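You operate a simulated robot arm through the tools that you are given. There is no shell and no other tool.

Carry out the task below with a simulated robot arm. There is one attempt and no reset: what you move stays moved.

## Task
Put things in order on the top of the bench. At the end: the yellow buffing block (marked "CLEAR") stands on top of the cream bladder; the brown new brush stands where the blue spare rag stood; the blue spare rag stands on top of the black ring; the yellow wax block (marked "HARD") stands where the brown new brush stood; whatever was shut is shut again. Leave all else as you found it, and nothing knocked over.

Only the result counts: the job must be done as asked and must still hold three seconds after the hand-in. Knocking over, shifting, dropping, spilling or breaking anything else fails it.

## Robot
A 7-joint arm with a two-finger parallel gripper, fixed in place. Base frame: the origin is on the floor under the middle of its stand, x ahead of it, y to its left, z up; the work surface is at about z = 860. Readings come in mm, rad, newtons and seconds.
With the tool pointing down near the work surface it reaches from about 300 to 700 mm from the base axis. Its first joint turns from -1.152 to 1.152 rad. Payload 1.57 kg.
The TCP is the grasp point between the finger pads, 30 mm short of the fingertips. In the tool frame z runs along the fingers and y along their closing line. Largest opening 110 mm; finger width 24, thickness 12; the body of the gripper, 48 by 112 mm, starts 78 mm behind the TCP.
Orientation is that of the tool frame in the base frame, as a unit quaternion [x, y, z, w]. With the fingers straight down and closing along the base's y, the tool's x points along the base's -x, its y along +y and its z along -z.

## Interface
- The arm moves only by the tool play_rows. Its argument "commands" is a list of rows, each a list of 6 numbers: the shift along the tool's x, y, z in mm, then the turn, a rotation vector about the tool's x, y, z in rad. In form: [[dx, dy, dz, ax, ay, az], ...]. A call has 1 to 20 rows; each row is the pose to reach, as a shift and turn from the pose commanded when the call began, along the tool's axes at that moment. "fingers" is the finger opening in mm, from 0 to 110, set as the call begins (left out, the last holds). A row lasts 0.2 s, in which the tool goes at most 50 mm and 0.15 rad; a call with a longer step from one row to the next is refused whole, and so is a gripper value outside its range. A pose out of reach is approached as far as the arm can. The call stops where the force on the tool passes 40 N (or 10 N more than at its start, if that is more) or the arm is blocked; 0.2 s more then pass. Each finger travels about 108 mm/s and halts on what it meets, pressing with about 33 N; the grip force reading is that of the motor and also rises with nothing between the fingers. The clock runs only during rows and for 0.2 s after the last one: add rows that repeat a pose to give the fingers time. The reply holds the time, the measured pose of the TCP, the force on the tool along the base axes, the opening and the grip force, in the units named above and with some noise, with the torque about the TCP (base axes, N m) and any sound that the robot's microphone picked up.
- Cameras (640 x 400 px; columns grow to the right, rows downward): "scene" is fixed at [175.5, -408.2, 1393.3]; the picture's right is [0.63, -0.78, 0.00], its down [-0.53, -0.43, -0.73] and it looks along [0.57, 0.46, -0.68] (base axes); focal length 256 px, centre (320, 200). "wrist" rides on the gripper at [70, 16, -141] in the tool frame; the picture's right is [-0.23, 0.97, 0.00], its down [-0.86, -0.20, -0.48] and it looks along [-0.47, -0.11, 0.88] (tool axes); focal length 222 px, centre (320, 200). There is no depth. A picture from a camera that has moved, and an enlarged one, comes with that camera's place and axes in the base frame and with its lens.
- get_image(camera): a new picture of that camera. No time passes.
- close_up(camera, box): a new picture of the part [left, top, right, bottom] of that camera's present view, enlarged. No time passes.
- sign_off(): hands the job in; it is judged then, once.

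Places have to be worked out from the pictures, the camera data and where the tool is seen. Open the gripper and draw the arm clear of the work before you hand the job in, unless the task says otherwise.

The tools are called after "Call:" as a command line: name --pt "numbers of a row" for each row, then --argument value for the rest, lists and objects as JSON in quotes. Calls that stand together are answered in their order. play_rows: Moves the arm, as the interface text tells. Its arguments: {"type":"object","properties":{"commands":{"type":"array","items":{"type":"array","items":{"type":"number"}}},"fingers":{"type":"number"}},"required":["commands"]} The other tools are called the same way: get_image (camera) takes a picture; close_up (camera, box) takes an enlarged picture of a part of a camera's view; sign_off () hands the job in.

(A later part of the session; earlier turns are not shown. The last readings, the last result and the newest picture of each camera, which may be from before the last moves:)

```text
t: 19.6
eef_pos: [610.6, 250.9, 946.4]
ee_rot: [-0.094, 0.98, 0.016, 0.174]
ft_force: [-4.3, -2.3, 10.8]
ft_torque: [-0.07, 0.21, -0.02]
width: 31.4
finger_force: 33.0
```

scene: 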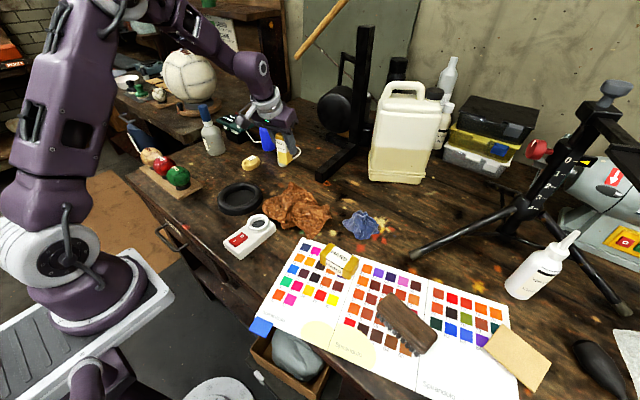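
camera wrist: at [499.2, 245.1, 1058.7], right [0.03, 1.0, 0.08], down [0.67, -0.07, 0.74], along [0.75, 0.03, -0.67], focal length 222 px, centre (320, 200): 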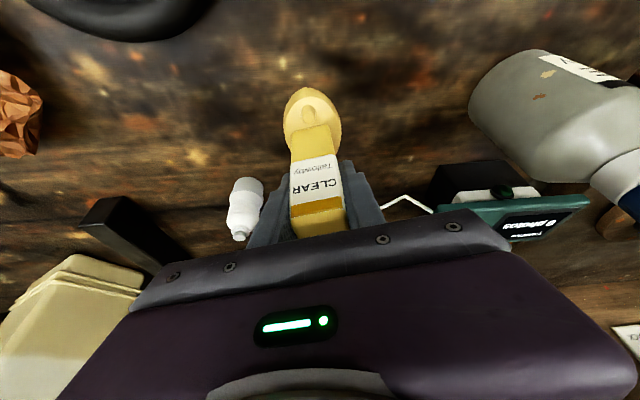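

About 11 N contact with the pressure now near the block's centre, consistent with a flat seat. Release slightly (to 35 mm) and check that the block stays upright.

Call:
play_rows --pt "0 0 0 0 0 0" --pt "0 0 0 0 0 0" --fingers 35

Call:
close_up --camera "scene" --box '[226, 120, 290, 180]'

Call:
close_up --camera "wrist" --box '[240, 80, 400, 240]'

```text
t: 20.2
eef_pos: [611.6, 251.6, 944.3]
ee_rot: [-0.093, 0.98, 0.016, 0.173]
ft_force: [-1.0, -1.6, -0.1]
ft_torque: [0.0, 0.0, -0.02]
width: 35.1
finger_force: 0.1
```

```text
6.67 times, centred on (258, 150) of scene
camera zoom: at [175.5, -408.2, 1393.3], right [0.63, -0.78, 0.0], down [-0.53, -0.43, -0.73], along [0.57, 0.46, -0.68], focal length 1706 px, centre (733, 533)
```

zoom: 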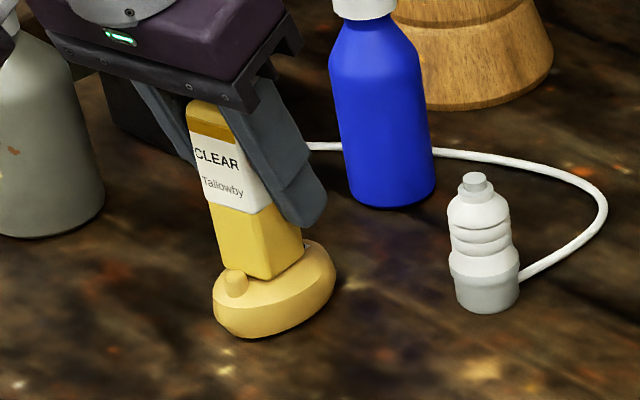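

```text
2.50 times, centred on (320, 160) of wrist
camera zoom: at [497.5, 245.4, 1054.4], right [0.03, 1.0, 0.08], down [0.67, -0.08, 0.74], along [0.75, 0.03, -0.67], focal length 555 px, centre (320, 300)
```

zoom: 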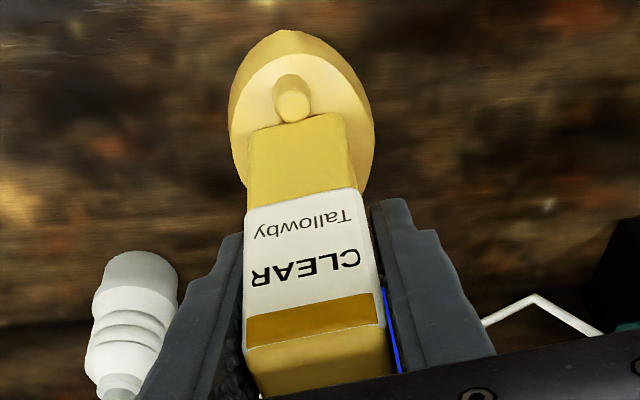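

Block stands on its own. Open to 56 mm and hold a little to confirm stability before withdrawing.

Call:
play_rows --pt "0 0 0 0 0 0" --pt "0 0 0 0 0 0" --pt "0 0 0 0 0 0" --pt "0 0 0 0 0 0" --fingers 56

Call:
close_up --camera "scene" --box '[226, 120, 290, 180]'

Call:
close_up --camera "wrist" --box '[240, 80, 400, 240]'

```text
t: 21.2
eef_pos: [611.6, 251.7, 945.7]
ee_rot: [-0.094, 0.98, 0.017, 0.173]
ft_force: [-1.4, 0.2, -0.1]
ft_torque: [0.01, 0.03, 0.01]
width: 55.5
finger_force: 0.1
```

```text
6.67 times, centred on (258, 150) of scene
camera zoom: at [175.5, -408.2, 1393.3], right [0.63, -0.78, 0.0], down [-0.53, -0.43, -0.73], along [0.57, 0.46, -0.68], focal length 1706 px, centre (733, 533)
```

zoom: 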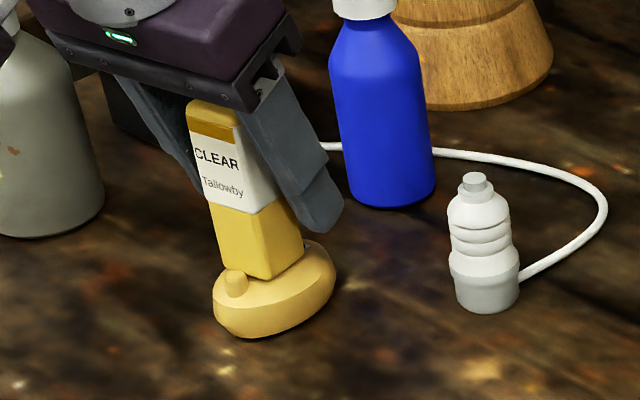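

```text
2.50 times, centred on (320, 160) of wrist
camera zoom: at [497.5, 245.4, 1054.5], right [0.03, 1.0, 0.08], down [0.67, -0.08, 0.74], along [0.75, 0.03, -0.67], focal length 555 px, centre (320, 300)
```

zoom: 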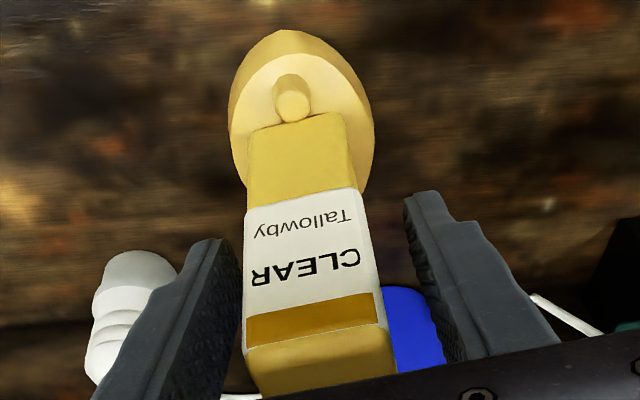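

Stable and upright. Withdraw straight back along the tool axis.

Call:
play_rows --pt "0 0 -10 0 0 0" --pt "0 0 -30 0 0 0" --pt "0 0 -55 0 0 0" --pt "0 0 -85 0 0 0" --pt "0 0 -120 0 0 0" --pt "0 0 -120 0 0 0" --fingers 56

Call:
get_image --camera "wrist"

Call:
close_up --camera "scene" --box '[200, 105, 320, 180]'

```text
t: 22.6
eef_pos: [570.8, 242.4, 1057.2]
ee_rot: [-0.093, 0.98, 0.017, 0.173]
ft_force: [-1.2, 0.1, -0.6]
ft_torque: [0.0, -0.01, 0.01]
width: 56.0
finger_force: 0.0
```

```text
taken
camera wrist: at [456.8, 237.5, 1167.1], right [0.03, 1.0, 0.08], down [0.67, -0.07, 0.74], along [0.75, 0.03, -0.67], focal length 222 px, centre (320, 200)
```

wrist: 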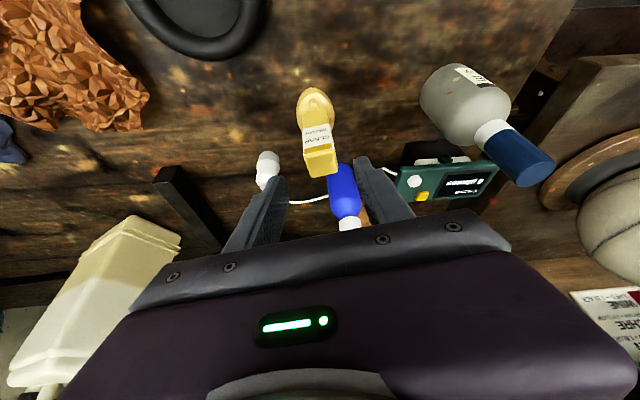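

```text
5.33 times, centred on (260, 142) of scene
camera zoom: at [175.5, -408.2, 1393.3], right [0.63, -0.78, 0.0], down [-0.53, -0.43, -0.73], along [0.57, 0.46, -0.68], focal length 1365 px, centre (640, 507)
```

zoom: 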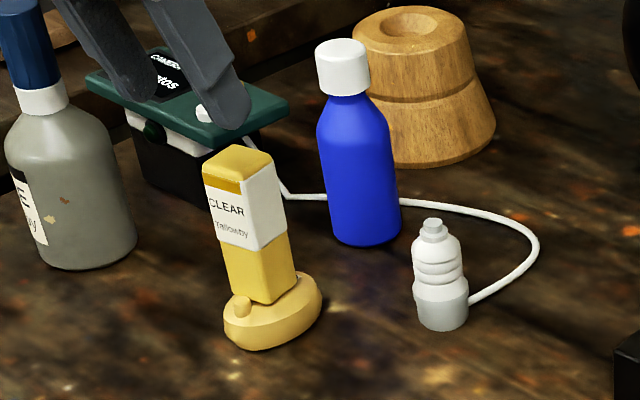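

CLEAR stands upright on the bladder. Now I move back to the centre at height and undo the tilt and yaw.

Call:
play_rows --pt "17 -24 -22 0 0 0" --pt "34 -49 -43 0 0 0" --pt "50 -73 -65 0 0 0" --pt "67 -98 -87 0 0 0" --pt "84 -122 -108 0 0 0" --pt "84 -122 -108 0 0.12 0" --pt "84 -122 -108 0 0.24 0" --pt "84 -122 -108 0 0.35 0" --pt "84 -122 -108 0 0.35 0" --fingers 110

```text
t: 24.6
eef_pos: [480.4, 101.3, 1131.5]
ee_rot: [-0.095, 0.995, 0.0, 0.0]
ft_force: [0.3, -0.8, -0.8]
ft_torque: [-0.02, 0.01, -0.01]
width: 110.0
finger_force: 0.1
```

Tool is vertical again. Undo the yaw.

Call:
play_rows --pt "0 0 0 0 0 0.1" --pt "0 0 0 0 0 0.19" --pt "0 0 0 0 0 0.19" --fingers 110

Call:
get_image --camera "wrist"

```text
t: 25.4
eef_pos: [479.6, 101.9, 1130.2]
ee_rot: [0.0, 1.0, 0.001, 0.0]
ft_force: [0.2, 1.1, -0.3]
ft_torque: [-0.01, -0.01, -0.01]
width: 110.0
finger_force: 0.1
```

```text
taken
camera wrist: at [411.5, 117.8, 1272.7], right [0.23, 0.97, 0.0], down [0.85, -0.2, 0.48], along [0.47, -0.11, -0.88], focal length 222 px, centre (320, 200)
```

wrist: 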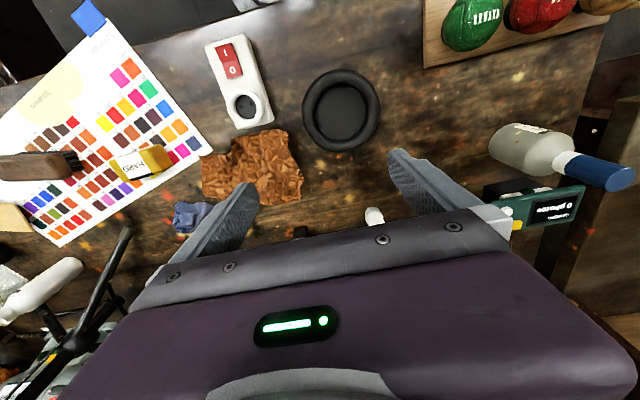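

Now travel over to the rag at height for a good wrist view.

Call:
play_rows --pt "-10 -38 6 0 0 0" --pt "-20 -76 11 0 0 0" --pt "-30 -114 17 0 0 0" --pt "-40 -152 23 0 0 0" --pt "-50 -190 28 0 0 0" --pt "-60 -228 34 0 0 0" --pt "-70 -266 40 0 0 0" --pt "-80 -304 46 0 0 0" --pt "-80 -304 46 0 0 0" --fingers 110

Call:
get_image --camera "wrist"

Call:
get_image --camera "scene"

```text
t: 27.4
eef_pos: [560.0, -202.9, 1086.0]
ee_rot: [0.001, 1.0, 0.0, 0.0]
ft_force: [0.4, -0.4, 0.0]
ft_torque: [0.0, 0.01, 0.02]
width: 110.3
finger_force: 0.2
```

```text
taken
camera wrist: at [491.8, -187.1, 1226.3], right [0.23, 0.97, 0.0], down [0.86, -0.2, 0.48], along [0.47, -0.11, -0.88], focal length 222 px, centre (320, 200)
```

wrist: 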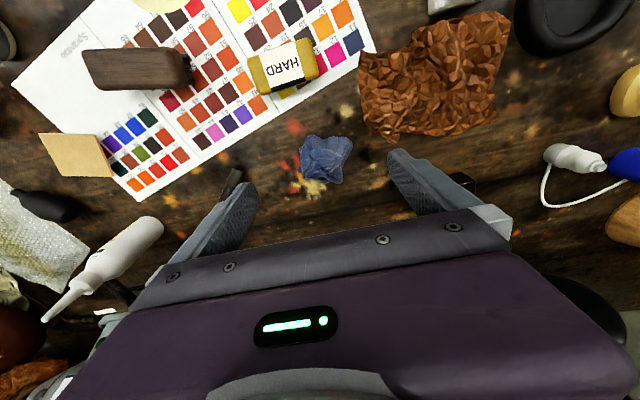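

```text
taken
```

scene: 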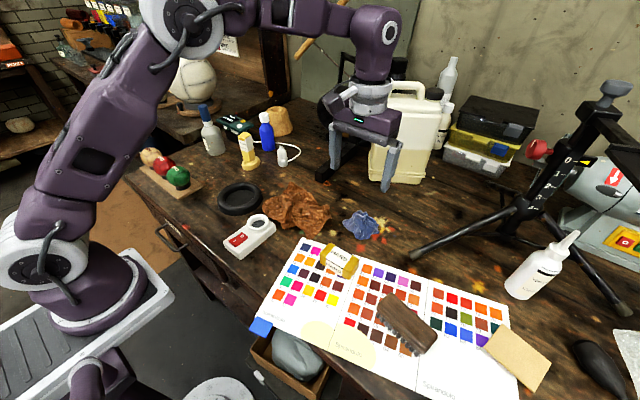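

Rag is visible at around (605,-205). Zoom on it from both cameras to find shape and graspable ridges.

Call:
close_up --camera "wrist" --box '[276, 120, 372, 195]'

Call:
close_up --camera "scene" --box '[335, 200, 391, 245]'

```text
5.33 times, centred on (324, 158) of wrist
camera zoom: at [491.8, -187.1, 1226.3], right [0.23, 0.97, 0.0], down [0.86, -0.2, 0.48], along [0.47, -0.11, -0.88], focal length 1185 px, centre (299, 427)
```

zoom: 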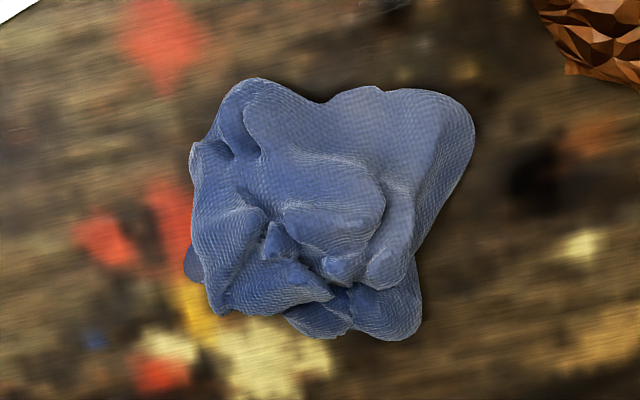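

```text
8.89 times, centred on (363, 222) of scene
camera zoom: at [175.5, -408.2, 1393.3], right [0.63, -0.78, 0.0], down [-0.53, -0.43, -0.73], along [0.57, 0.46, -0.68], focal length 2275 px, centre (-62, 0)
```

zoom: 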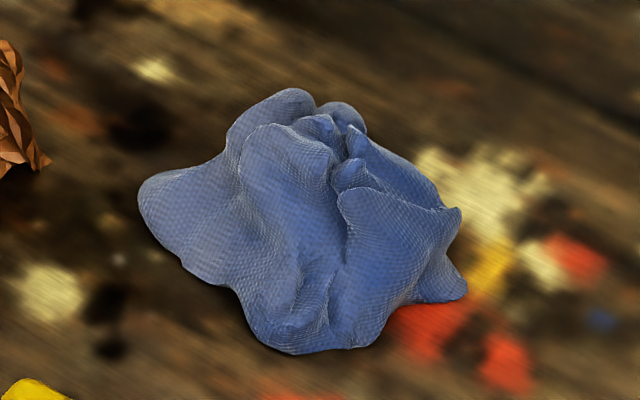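

The rag is a roughly square lump (~84 mm), rotated about -23°, centred near (608,-206), with two flat parallel sides along the direction 67° from x. I'll yaw the gripper by -0.40 rad (base) to close across those sides.

Call:
play_rows --pt "0 0 0 0 0 0.13" --pt "0 0 0 0 0 0.27" --pt "0 0 0 0 0 0.4" --pt "0 0 0 0 0 0.4" --fingers 110

Call:
get_image --camera "wrist"

```text
t: 28.4
eef_pos: [559.5, -203.7, 1084.5]
ee_rot: [0.2, 0.98, 0.0, 0.0]
ft_force: [0.3, -0.2, 0.2]
ft_torque: [0.03, 0.0, -0.02]
width: 110.1
finger_force: 0.1
```

```text
taken
camera wrist: at [503.4, -160.5, 1226.2], right [0.59, 0.81, 0.0], down [0.71, -0.52, 0.48], along [0.39, -0.28, -0.88], focal length 222 px, centre (320, 200)
```

wrist: 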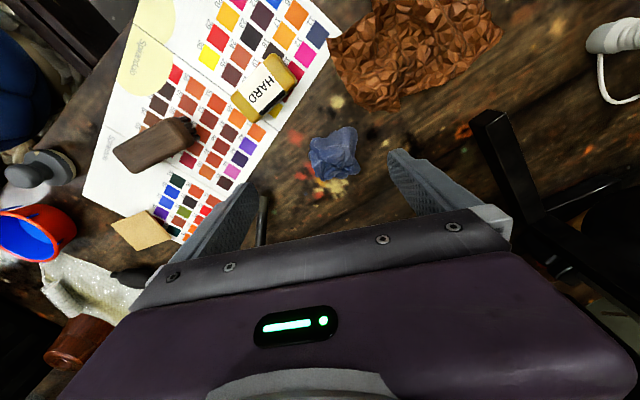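

Yaw done. Move above the rag at z≈1000 for an alignment check.

Call:
play_rows --pt "-18 5 28 0 0 0" --pt "-36 10 57 0 0 0" --pt "-54.5 15 85 0 0 0" --pt "-54.5 15 85 0 0 0" --fingers 110

Call:
get_image --camera "wrist"

Call:
close_up --camera "scene" --box '[310, 140, 430, 260]'

```text
t: 29.4
eef_pos: [616.6, -209.9, 998.6]
ee_rot: [0.199, 0.98, 0.0, 0.0]
ft_force: [0.1, -0.4, 0.5]
ft_torque: [0.0, 0.02, 0.02]
width: 109.9
finger_force: 0.0
```

```text
taken
camera wrist: at [560.1, -167.4, 1141.3], right [0.59, 0.81, 0.0], down [0.71, -0.52, 0.48], along [0.39, -0.28, -0.88], focal length 222 px, centre (320, 200)
```

wrist: 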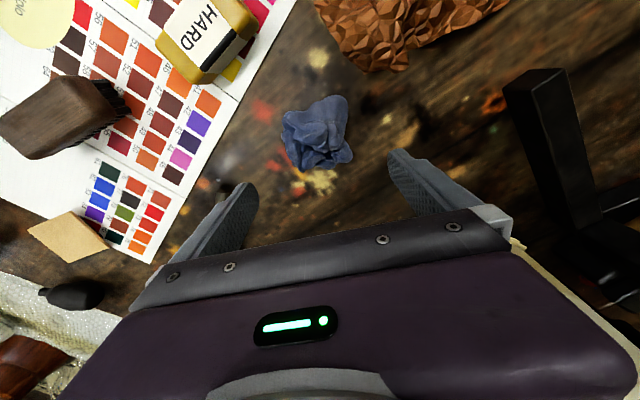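

```text
3.33 times, centred on (370, 200) of scene
camera zoom: at [175.6, -408.2, 1393.3], right [0.63, -0.78, 0.0], down [-0.53, -0.43, -0.73], along [0.57, 0.46, -0.68], focal length 853 px, centre (153, 200)
```

zoom: 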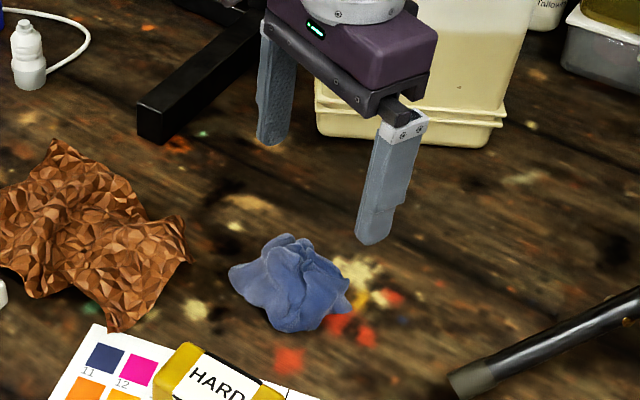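

Zoom on the rag to fine-tune the lateral alignment before descending.

Call:
close_up --camera "wrist" --box '[256, 80, 384, 180]'

```text
4.00 times, centred on (320, 130) of wrist
camera zoom: at [560.1, -167.4, 1141.3], right [0.59, 0.81, 0.0], down [0.71, -0.52, 0.48], along [0.39, -0.28, -0.88], focal length 888 px, centre (320, 480)
```

zoom: 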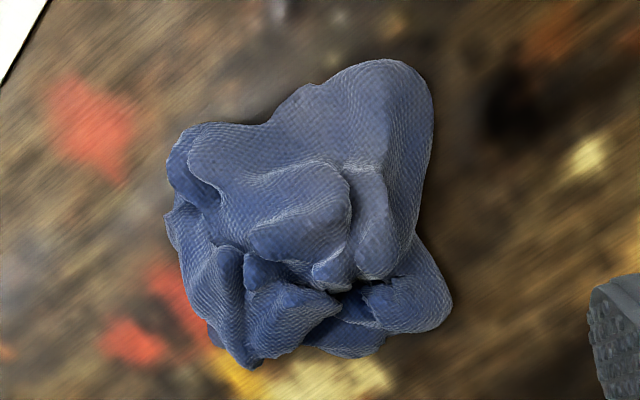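

In tool coordinates the rag's faces are at about y=-41 and y=+30 around tool x≈+6, so I shift [+6,-5] and descend to TCP z≈897.

Call:
play_rows --pt "6 -5 0 0 0 0" --pt "6 -5 30 0 0 0" --pt "6 -5 60 0 0 0" --pt "6 -5 85 0 0 0" --pt "6 -5 101 0 0 0" --pt "6 -5 101 0 0 0" --fingers 110

Call:
get_image --camera "wrist"

Call:
close_up --camera "scene" --box '[310, 160, 430, 260]'

```text
t: 30.8
eef_pos: [608.8, -212.5, 899.2]
ee_rot: [0.199, 0.98, 0.0, 0.0]
ft_force: [0.2, -0.4, 0.3]
ft_torque: [0.0, 0.03, -0.03]
width: 109.9
finger_force: 0.0
```

```text
taken
camera wrist: at [552.3, -170.4, 1039.5], right [0.59, 0.81, 0.0], down [0.71, -0.52, 0.48], along [0.39, -0.28, -0.88], focal length 222 px, centre (320, 200)
```

wrist: 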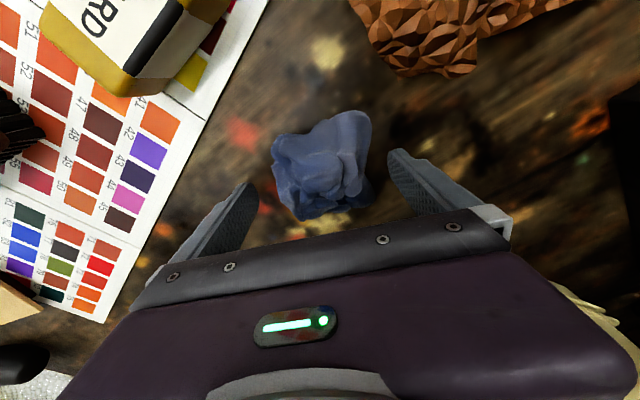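

```text
4.00 times, centred on (370, 210) of scene
camera zoom: at [175.5, -408.2, 1393.3], right [0.63, -0.78, 0.0], down [-0.53, -0.43, -0.73], along [0.57, 0.46, -0.68], focal length 1024 px, centre (120, 160)
```

zoom: 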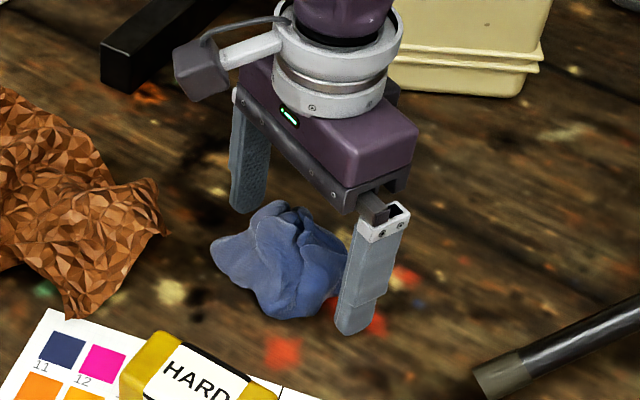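

Fingers straddle the rag. Close on it and hold.

Call:
play_rows --pt "0 0 0 0 0 0" --pt "0 0 0 0 0 0" --pt "0 0 0 0 0 0" --pt "0 0 0 0 0 0" --pt "0 0 0 0 0 0" --fingers 20

Call:
get_image --camera "wrist"

Call:
close_up --camera "scene" --box '[310, 160, 430, 260]'

```text
t: 32.0
eef_pos: [608.4, -212.4, 898.4]
ee_rot: [0.199, 0.98, 0.0, -0.001]
ft_force: [-0.5, -0.3, 1.0]
ft_torque: [0.03, 0.03, -0.02]
width: 68.1
finger_force: 33.5
```

```text
taken
camera wrist: at [552.3, -170.4, 1039.7], right [0.59, 0.81, 0.0], down [0.71, -0.52, 0.48], along [0.39, -0.28, -0.88], focal length 222 px, centre (320, 200)
```

wrist: 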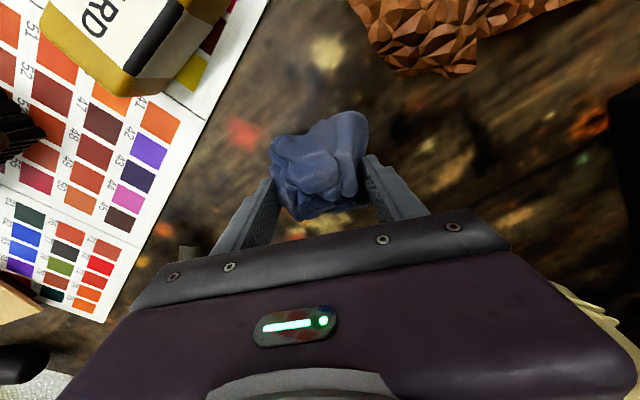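

```text
4.00 times, centred on (370, 210) of scene
camera zoom: at [175.6, -408.2, 1393.3], right [0.63, -0.78, 0.0], down [-0.53, -0.43, -0.73], along [0.57, 0.46, -0.68], focal length 1024 px, centre (120, 160)
```

zoom: 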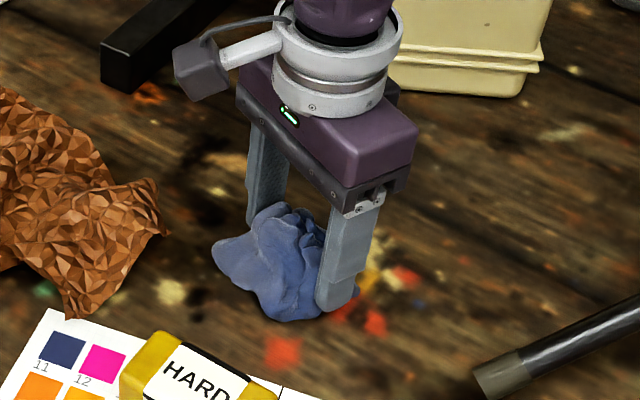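

Gripped at 68 mm. Lift gently 30 mm and verify that the rag comes along.

Call:
play_rows --pt "0 0 -8 0 0 0" --pt "0 0 -18 0 0 0" --pt "0 0 -30 0 0 0" --pt "0 0 -30 0 0 0" --fingers 20

Call:
close_up --camera "scene" --box '[310, 150, 430, 250]'

Call:
get_image --camera "wrist"

```text
t: 33.0
eef_pos: [608.4, -213.1, 928.5]
ee_rot: [0.198, 0.98, 0.001, 0.0]
ft_force: [-0.4, 0.0, -0.8]
ft_torque: [-0.03, 0.01, 0.0]
width: 67.7
finger_force: 32.3
```

```text
4.00 times, centred on (370, 200) of scene
camera zoom: at [175.6, -408.2, 1393.3], right [0.63, -0.78, 0.0], down [-0.53, -0.43, -0.73], along [0.57, 0.46, -0.68], focal length 1024 px, centre (120, 200)
```

zoom: 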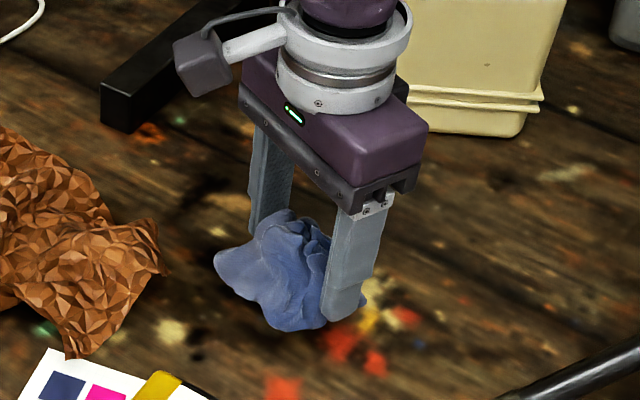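

```text
taken
camera wrist: at [551.7, -170.0, 1070.2], right [0.59, 0.81, 0.0], down [0.71, -0.52, 0.48], along [0.39, -0.28, -0.88], focal length 222 px, centre (320, 200)
```

wrist: 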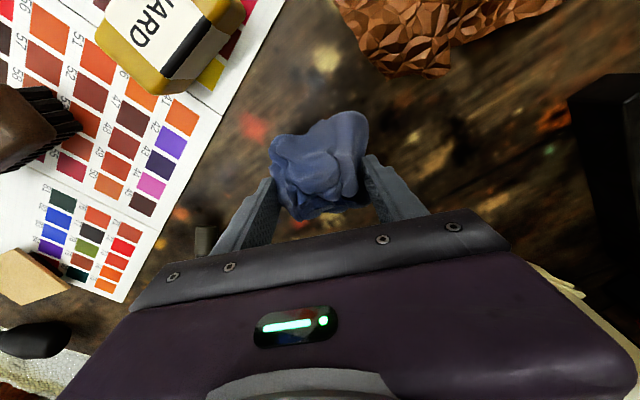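

Rag is secure. Raise to z≈1040 and carry it over toward the ring.

Call:
play_rows --pt "0 0 -30 0 0 0" --pt "0 0 -65 0 0 0" --pt "10 10 -100 0 0 0" --pt "38 37 -111 0 0 0" --pt "67 65 -111 0 0 0" --pt "95 93 -111 0 0 0" --pt "124 121 -111 0 0 0" --pt "153 149 -111 0 0 0" --pt "181 176 -111 0 0 0" --pt "210 204 -111 0 0 0" --pt "238 232 -111 0 0 0" --pt "267 260 -111 0 0 0" --pt "267 260 -111 0 0 0" --pt "267 260 -111 0 0 0" --fingers 20

Call:
get_image --camera "wrist"

Call:
get_image --camera "scene"

```text
t: 36.0
eef_pos: [463.1, 130.7, 1039.1]
ee_rot: [0.198, 0.98, 0.001, 0.0]
ft_force: [-0.1, -0.5, -0.7]
ft_torque: [0.0, 0.01, 0.0]
width: 67.5
finger_force: 32.7
```

```text
taken
camera wrist: at [407.1, 173.1, 1180.9], right [0.59, 0.81, 0.0], down [0.71, -0.52, 0.48], along [0.39, -0.28, -0.88], focal length 222 px, centre (320, 200)
```

wrist: 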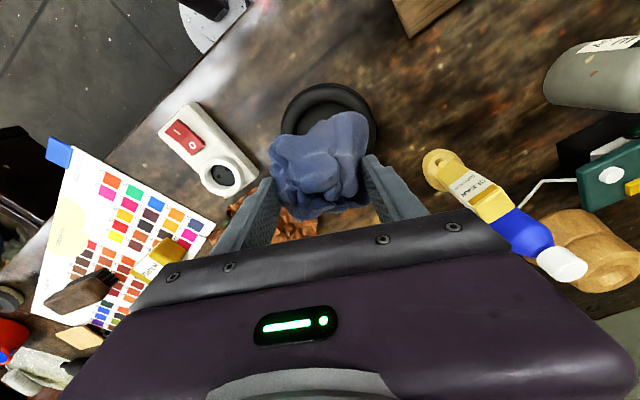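

```text
taken
```

scene: 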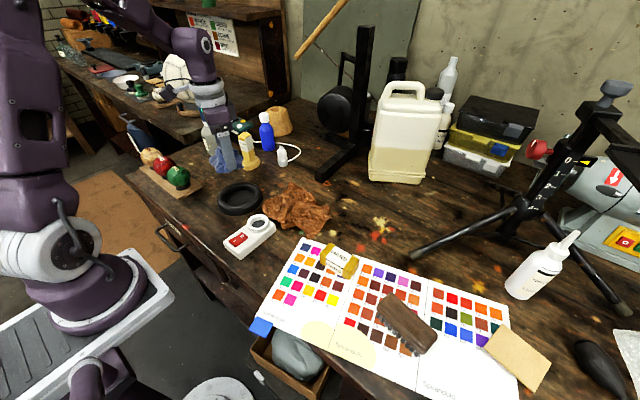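

Over the ring now. Zoom in on the ring edge to confirm centring.

Call:
close_up --camera "wrist" --box '[256, 70, 400, 160]'

Call:
close_up --camera "scene" --box '[180, 110, 300, 220]'

```text
4.44 times, centred on (328, 115) of wrist
camera zoom: at [407.1, 173.1, 1180.9], right [0.59, 0.81, 0.0], down [0.71, -0.52, 0.48], along [0.39, -0.28, -0.88], focal length 987 px, centre (284, 578)
```

zoom: 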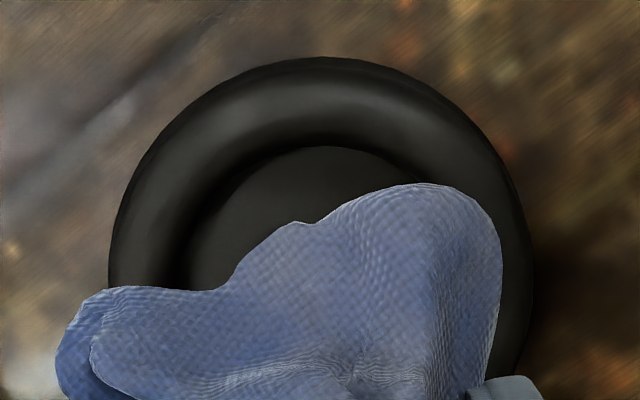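

```text
3.64 times, centred on (240, 165) of scene
camera zoom: at [175.6, -408.2, 1393.3], right [0.63, -0.78, 0.0], down [-0.53, -0.43, -0.73], along [0.57, 0.46, -0.68], focal length 931 px, centre (611, 327)
```

zoom: 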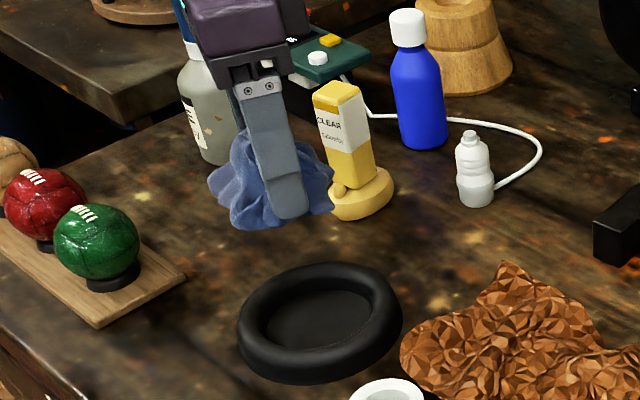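

Ring centre fits to about (466,140), radius ~65; the rag's middle is about (-3.5,+6) from the TCP. I shift to TCP (469,134) and lower to z≈938, leaving the rag ~15 mm above the ring.

Call:
play_rows --pt "-4 5.3 25 0 0 0" --pt "-4 5.3 50 0 0 0" --pt "-4 5.3 75 0 0 0" --pt "-4 5.3 100 0 0 0" --pt "-4 5.3 100 0 0 0" --fingers 20

Call:
get_image --camera "wrist"

Call:
close_up --camera "scene" --box '[190, 130, 300, 225]'

```text
t: 37.2
eef_pos: [469.4, 135.4, 940.0]
ee_rot: [0.199, 0.98, 0.0, -0.001]
ft_force: [-0.9, -0.1, 0.0]
ft_torque: [0.02, 0.0, 0.01]
width: 67.6
finger_force: 33.2
```

```text
taken
camera wrist: at [414.0, 176.8, 1080.3], right [0.59, 0.81, 0.0], down [0.71, -0.52, 0.48], along [0.39, -0.28, -0.88], focal length 222 px, centre (320, 200)
```

wrist: 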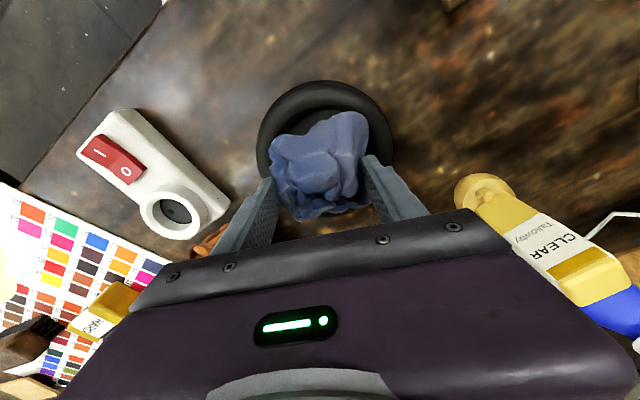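

```text
4.21 times, centred on (245, 178) of scene
camera zoom: at [175.6, -408.2, 1393.3], right [0.63, -0.78, 0.0], down [-0.53, -0.43, -0.73], along [0.57, 0.46, -0.68], focal length 1078 px, centre (636, 295)
```

zoom: 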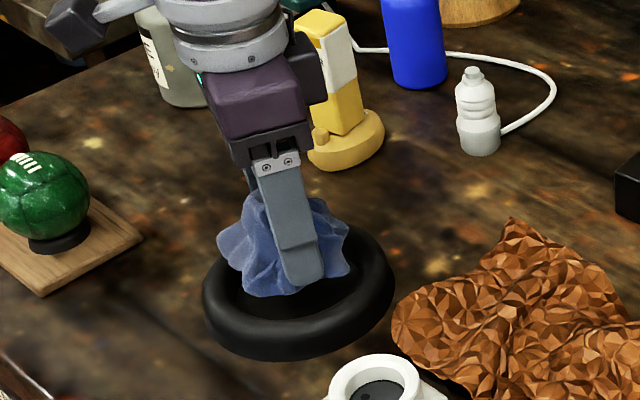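

Ring centre projects to tool (5.7, 5.1), matching the rag's middle. Lower 14 mm, then creep down feeling for contact.

Call:
play_rows --pt "0 0 5 0 0 0" --pt "0 0 10 0 0 0" --pt "0 0 14 0 0 0" --pt "0 0 14 0 0 0" --fingers 20

Call:
close_up --camera "scene" --box '[200, 150, 280, 220]'

```text
t: 38.2
eef_pos: [470.4, 134.2, 924.7]
ee_rot: [0.199, 0.98, -0.001, 0.0]
ft_force: [-0.1, -0.6, -1.3]
ft_torque: [-0.02, -0.01, -0.01]
width: 67.3
finger_force: 32.9
```

```text
5.71 times, centred on (240, 185) of scene
camera zoom: at [175.6, -408.2, 1393.3], right [0.63, -0.78, 0.0], down [-0.53, -0.43, -0.73], along [0.57, 0.46, -0.68], focal length 1463 px, centre (777, 286)
```

zoom: 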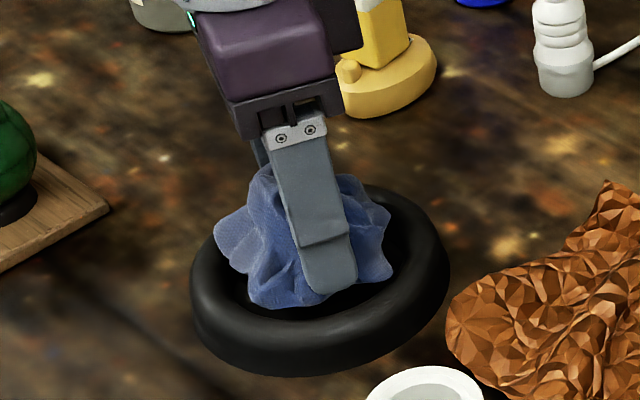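

No contact yet. Lower 5 mm more.

Call:
play_rows --pt "0 0 2.5 0 0 0" --pt "0 0 5 0 0 0" --pt "0 0 5 0 0 0" --fingers 20

```text
t: 39.0
eef_pos: [469.5, 135.2, 921.1]
ee_rot: [0.198, 0.98, 0.0, -0.001]
ft_force: [0.4, -0.1, -1.1]
ft_torque: [-0.02, -0.02, 0.03]
width: 67.4
finger_force: 33.1
```

Call:
play_rows --pt "0 0 2 0 0 0" --pt "0 0 4 0 0 0" --pt "0 0 4 0 0 0" --fingers 20

Call:
close_up --camera "scene" --box '[200, 150, 280, 220]'

Call:
close_up --camera "wrist" --box '[230, 60, 420, 230]'

```text
t: 39.8
eef_pos: [468.8, 134.2, 918.3]
ee_rot: [0.199, 0.98, 0.0, 0.0]
ft_force: [-2.9, 0.6, 19.8]
ft_torque: [-0.63, 0.49, -0.09]
width: 67.4
finger_force: 32.7
```

```text
5.71 times, centred on (240, 185) of scene
camera zoom: at [175.2, -408.2, 1393.4], right [0.63, -0.78, 0.0], down [-0.53, -0.43, -0.73], along [0.57, 0.46, -0.68], focal length 1463 px, centre (777, 286)
```

zoom: 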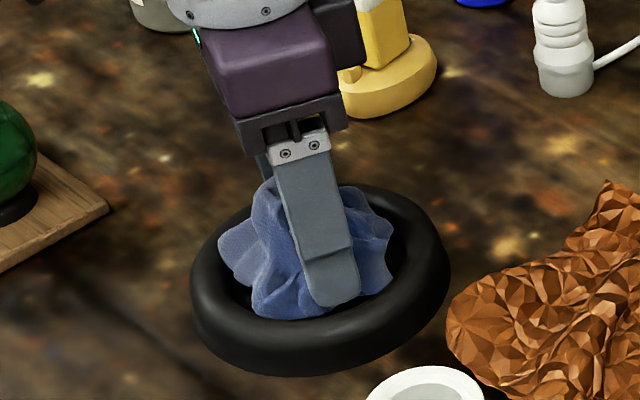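

```text
2.35 times, centred on (325, 145) of wrist
camera zoom: at [412.7, 176.9, 1058.6], right [0.59, 0.81, 0.0], down [0.71, -0.52, 0.48], along [0.39, -0.28, -0.88], focal length 523 px, centre (308, 329)
```

zoom: 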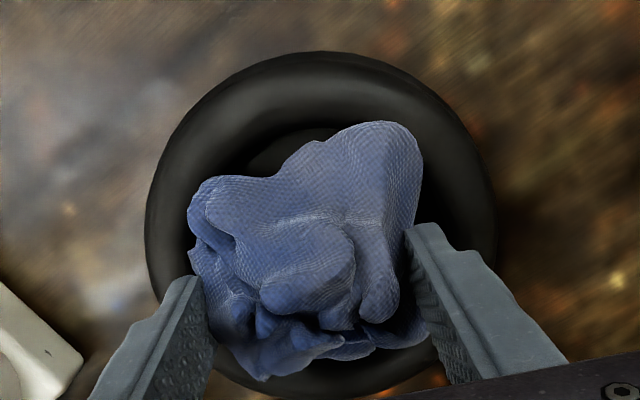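

About 20 N contact, centred at the left finger side (tool y≈-38) — probably the left tip or rag edge on the ring's tube, since the gripper is ~5 mm off the ring centre. I'll rise 4 mm, shift +4.5 mm in tool y, then feel down again.

Call:
play_rows --pt "0 0 -4 0 0 0" --pt "0 4.5 -4 0 0 0" --pt "0 4.5 -4 0 0 0" --fingers 20

Call:
close_up --camera "wrist" --box '[230, 60, 420, 230]'

```text
t: 40.6
eef_pos: [470.9, 138.1, 920.3]
ee_rot: [0.199, 0.98, -0.001, 0.0]
ft_force: [0.7, -0.5, -0.5]
ft_torque: [0.01, -0.01, 0.0]
width: 67.4
finger_force: 33.0
```

```text
2.35 times, centred on (325, 145) of wrist
camera zoom: at [414.7, 180.7, 1062.1], right [0.59, 0.81, 0.0], down [0.71, -0.52, 0.48], along [0.39, -0.28, -0.88], focal length 523 px, centre (308, 329)
```

zoom: 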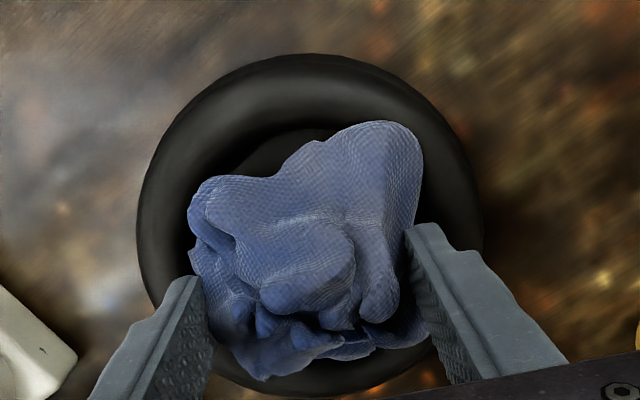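

Now nearly centred. Creep down 4 mm then check.

Call:
play_rows --pt "0 0 2 0 0 0" --pt "0 0 4 0 0 0" --pt "0 0 4 0 0 0" --fingers 20

```text
t: 41.4
eef_pos: [471.6, 138.2, 916.5]
ee_rot: [0.198, 0.98, 0.0, 0.0]
ft_force: [0.4, -0.3, 0.4]
ft_torque: [0.01, -0.01, 0.01]
width: 67.4
finger_force: 33.4
```

Call:
play_rows --pt "0 0 1.5 0 0 0" --pt "0 0 3 0 0 0" --pt "0 0 3 0 0 0" --fingers 20

```text
t: 42.2
eef_pos: [472.2, 139.2, 915.3]
ee_rot: [0.198, 0.98, 0.001, 0.0]
ft_force: [-0.5, -0.8, 1.5]
ft_torque: [-0.05, 0.01, 0.0]
width: 67.5
finger_force: 32.5
```

Call:
play_rows --pt "0 0 2 0 0 0" --pt "0 0 2 0 0 0" --fingers 20

Call:
close_up --camera "scene" --box '[200, 150, 280, 220]'

```text
t: 42.8
eef_pos: [471.6, 138.0, 913.8]
ee_rot: [0.2, 0.98, 0.0, 0.001]
ft_force: [-3.2, -0.7, 35.6]
ft_torque: [-0.97, 0.85, -0.08]
width: 67.0
finger_force: 32.6
```

```text
5.71 times, centred on (240, 185) of scene
camera zoom: at [174.9, -408.3, 1393.4], right [0.63, -0.78, 0.0], down [-0.53, -0.43, -0.73], along [0.57, 0.46, -0.68], focal length 1463 px, centre (777, 286)
```

zoom: 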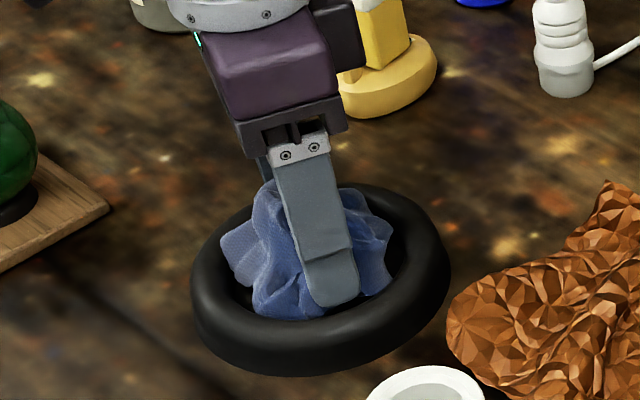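

About 36 N now, mostly under the rag itself near its left side; rag bottom at ~z 875, seated in the ring. I'll back off 2 mm to relieve the load and then open slightly.

Call:
play_rows --pt "0 0 -2 0 0 0" --pt "0 0 -2 0 0 0" --fingers 20

Call:
play_rows --pt "0 0 0 0 0 0" --pt "0 0 0 0 0 0" --pt "0 0 0 0 0 0" --fingers 71

Call:
close_up --camera "wrist" --box '[230, 60, 420, 230]'

Call:
close_up --camera "scene" --box '[200, 150, 280, 220]'

```text
t: 43.4
eef_pos: [470.7, 140.3, 913.4]
ee_rot: [0.199, 0.98, 0.0, 0.0]
ft_force: [2.0, 1.1, 0.3]
ft_torque: [-0.01, -0.02, 0.03]
width: 67.1
finger_force: 32.8
```

```text
t: 44.2
eef_pos: [471.1, 138.8, 915.3]
ee_rot: [0.198, 0.98, -0.001, 0.0]
ft_force: [-0.2, 1.0, 1.7]
ft_torque: [0.0, 0.05, -0.04]
width: 69.9
finger_force: 0.1
```

```text
2.35 times, centred on (325, 145) of wrist
camera zoom: at [414.5, 181.1, 1055.6], right [0.59, 0.81, 0.0], down [0.71, -0.52, 0.48], along [0.39, -0.28, -0.88], focal length 523 px, centre (308, 329)
```

zoom: 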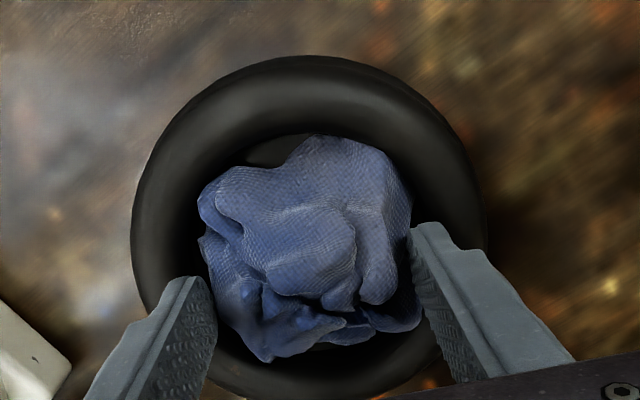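

```text
5.71 times, centred on (240, 185) of scene
camera zoom: at [175.5, -408.2, 1393.3], right [0.63, -0.78, 0.0], down [-0.53, -0.43, -0.73], along [0.57, 0.46, -0.68], focal length 1463 px, centre (777, 286)
```

zoom: 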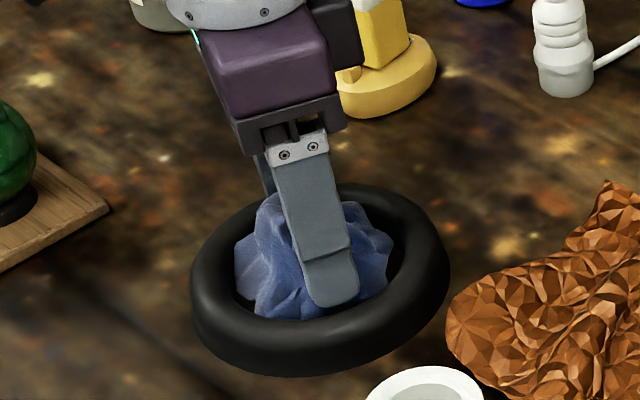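

The rag has settled into the ring. Rise 6 mm with the fingers just clear, then open a little more and continue up.

Call:
play_rows --pt "0 0 -3 0 0 0" --pt "0 0 -6 0 0 0" --pt "0 0 -6 0 0 0" --fingers 71

Call:
play_rows --pt "0 0 0 0 0 0" --pt "0 0 -10 0 0 0" --pt "0 0 -25 0 0 0" --pt "0 0 -50 0 0 0" --pt "0 0 -85 0 0 0" --pt "0 0 -120 0 0 0" --pt "0 0 -120 0 0 0" --fingers 80

Call:
get_image --camera "wrist"

Call:
close_up --camera "scene" --box '[200, 150, 280, 220]'

```text
t: 45.0
eef_pos: [471.3, 138.3, 919.0]
ee_rot: [0.198, 0.98, 0.0, 0.0]
ft_force: [-0.9, -0.1, 0.3]
ft_torque: [0.05, 0.04, 0.0]
width: 71.1
finger_force: 0.1
```

```text
t: 46.6
eef_pos: [469.6, 137.9, 1040.2]
ee_rot: [0.198, 0.98, 0.0, 0.0]
ft_force: [0.3, -0.4, -0.5]
ft_torque: [-0.03, 0.0, -0.04]
width: 80.1
finger_force: 0.1
```

```text
taken
camera wrist: at [415.2, 180.1, 1181.7], right [0.59, 0.81, 0.0], down [0.71, -0.52, 0.48], along [0.39, -0.28, -0.88], focal length 222 px, centre (320, 200)
```

wrist: 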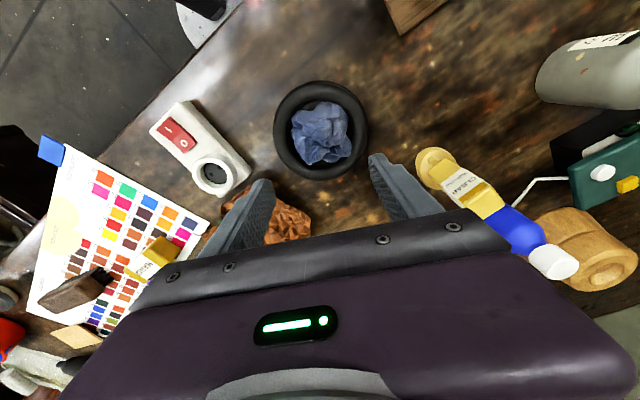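

```text
5.71 times, centred on (240, 185) of scene
camera zoom: at [175.5, -408.2, 1393.3], right [0.63, -0.78, 0.0], down [-0.53, -0.43, -0.73], along [0.57, 0.46, -0.68], focal length 1463 px, centre (777, 286)
```

zoom: 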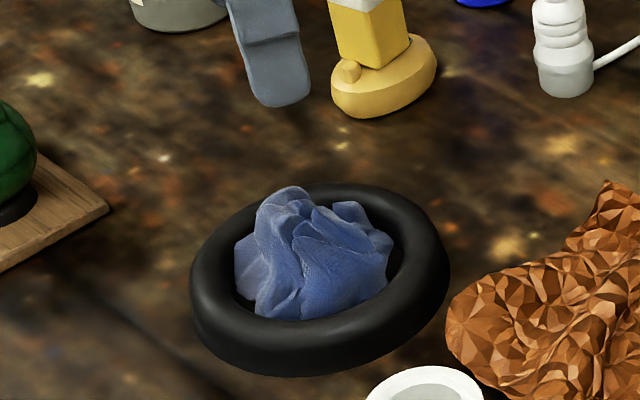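

Rag rests centred in the ring. Close-up from both cameras to check its seating and that the ring hasn't moved.

Call:
close_up --camera "wrist" --box '[264, 75, 376, 185]'

Call:
close_up --camera "scene" --box '[214, 176, 266, 218]'

Call:
close_up --camera "scene" --box '[200, 170, 280, 220]'

```text
3.64 times, centred on (320, 130) of wrist
camera zoom: at [415.2, 180.1, 1181.7], right [0.59, 0.81, 0.0], down [0.71, -0.52, 0.48], along [0.39, -0.28, -0.88], focal length 808 px, centre (320, 454)
```

zoom: 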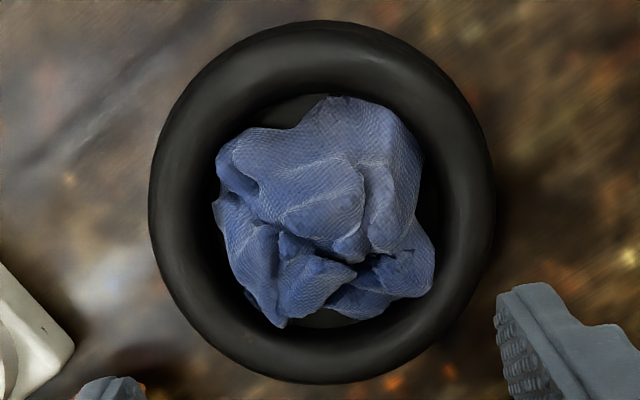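

```text
9.52 times, centred on (240, 197) of scene
camera zoom: at [175.5, -408.2, 1393.3], right [0.63, -0.78, 0.0], down [-0.53, -0.43, -0.73], along [0.57, 0.46, -0.68], focal length 2438 px, centre (1082, 229)
```

zoom: 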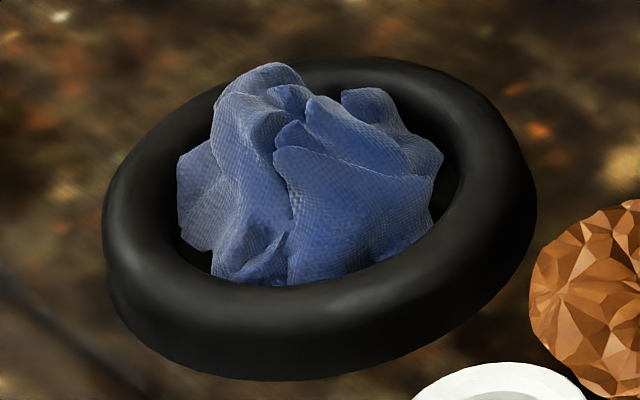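

```text
8.00 times, centred on (240, 195) of scene
camera zoom: at [175.5, -408.2, 1393.3], right [0.63, -0.78, 0.0], down [-0.53, -0.43, -0.73], along [0.57, 0.46, -0.68], focal length 2048 px, centre (960, 240)
```

zoom: 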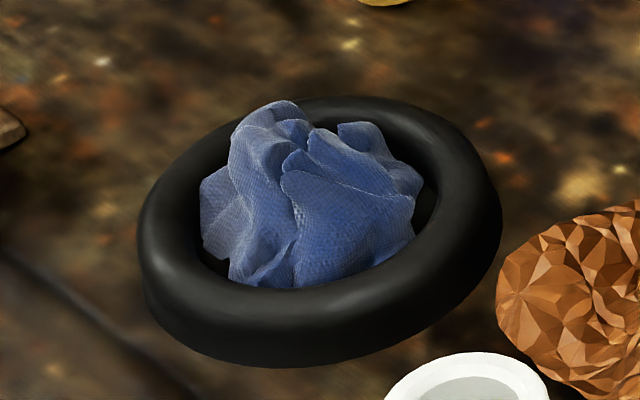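

The ring is unmoved (same outline as before) and the rag sits inside it on the ring's disc. Now restore the yaw and head to the brush side.

Call:
play_rows --pt "0 0 -10 0 0 -0.13" --pt "0 0 -20 0 0 -0.27" --pt "0 0 -30 0 0 -0.4" --pt "0 0 -30 0 0 -0.4" --fingers 110

Call:
play_rows --pt "3 -40 0 0 0 0" --pt "6 -80 0 0 0 0" --pt "9 -120 0 0 0 0" --pt "12 -160 0 0 0 0" --pt "15 -200 0 0 0 0" --pt "18 -240 0 0 0 0" --pt "21 -280 0 0 0 0" --pt "24 -320 0 0 0 0" --pt "27 -360 0 0 0 0" --pt "30 -400 0 0 0 0" --pt "33 -440 0 0 0 0" --pt "36 -480 0 0 0 0" --pt "40 -520 0 0 0 0" --pt "40 -520 0 0 0 0" --fingers 110

Call:
get_image --camera "wrist"

Call:
get_image --camera "scene"

```text
t: 47.6
eef_pos: [471.0, 138.1, 1069.4]
ee_rot: [-0.001, 1.0, 0.0, 0.0]
ft_force: [0.4, -0.9, -0.4]
ft_torque: [0.01, -0.02, 0.01]
width: 109.9
finger_force: 0.1
```

```text
t: 50.6
eef_pos: [429.8, -380.4, 1071.0]
ee_rot: [0.0, 1.0, 0.001, -0.001]
ft_force: [0.3, 0.6, 0.1]
ft_torque: [0.0, 0.01, 0.01]
width: 110.1
finger_force: 0.0
```

```text
taken
camera wrist: at [362.0, -364.7, 1212.2], right [0.23, 0.97, 0.0], down [0.86, -0.2, 0.48], along [0.47, -0.11, -0.88], focal length 222 px, centre (320, 200)
```

wrist: 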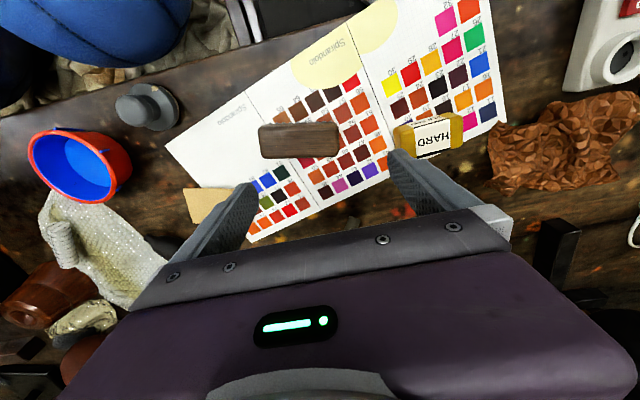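

```text
taken
```

scene: 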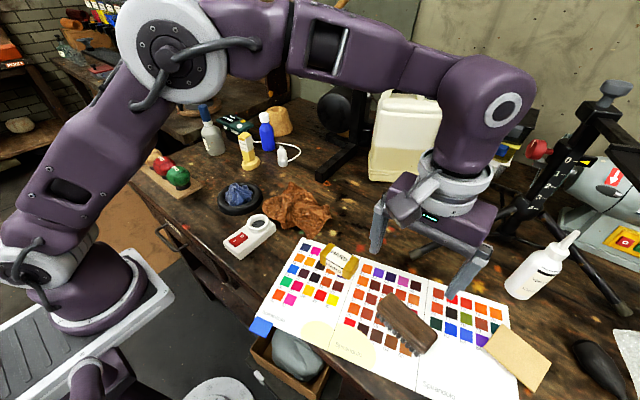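

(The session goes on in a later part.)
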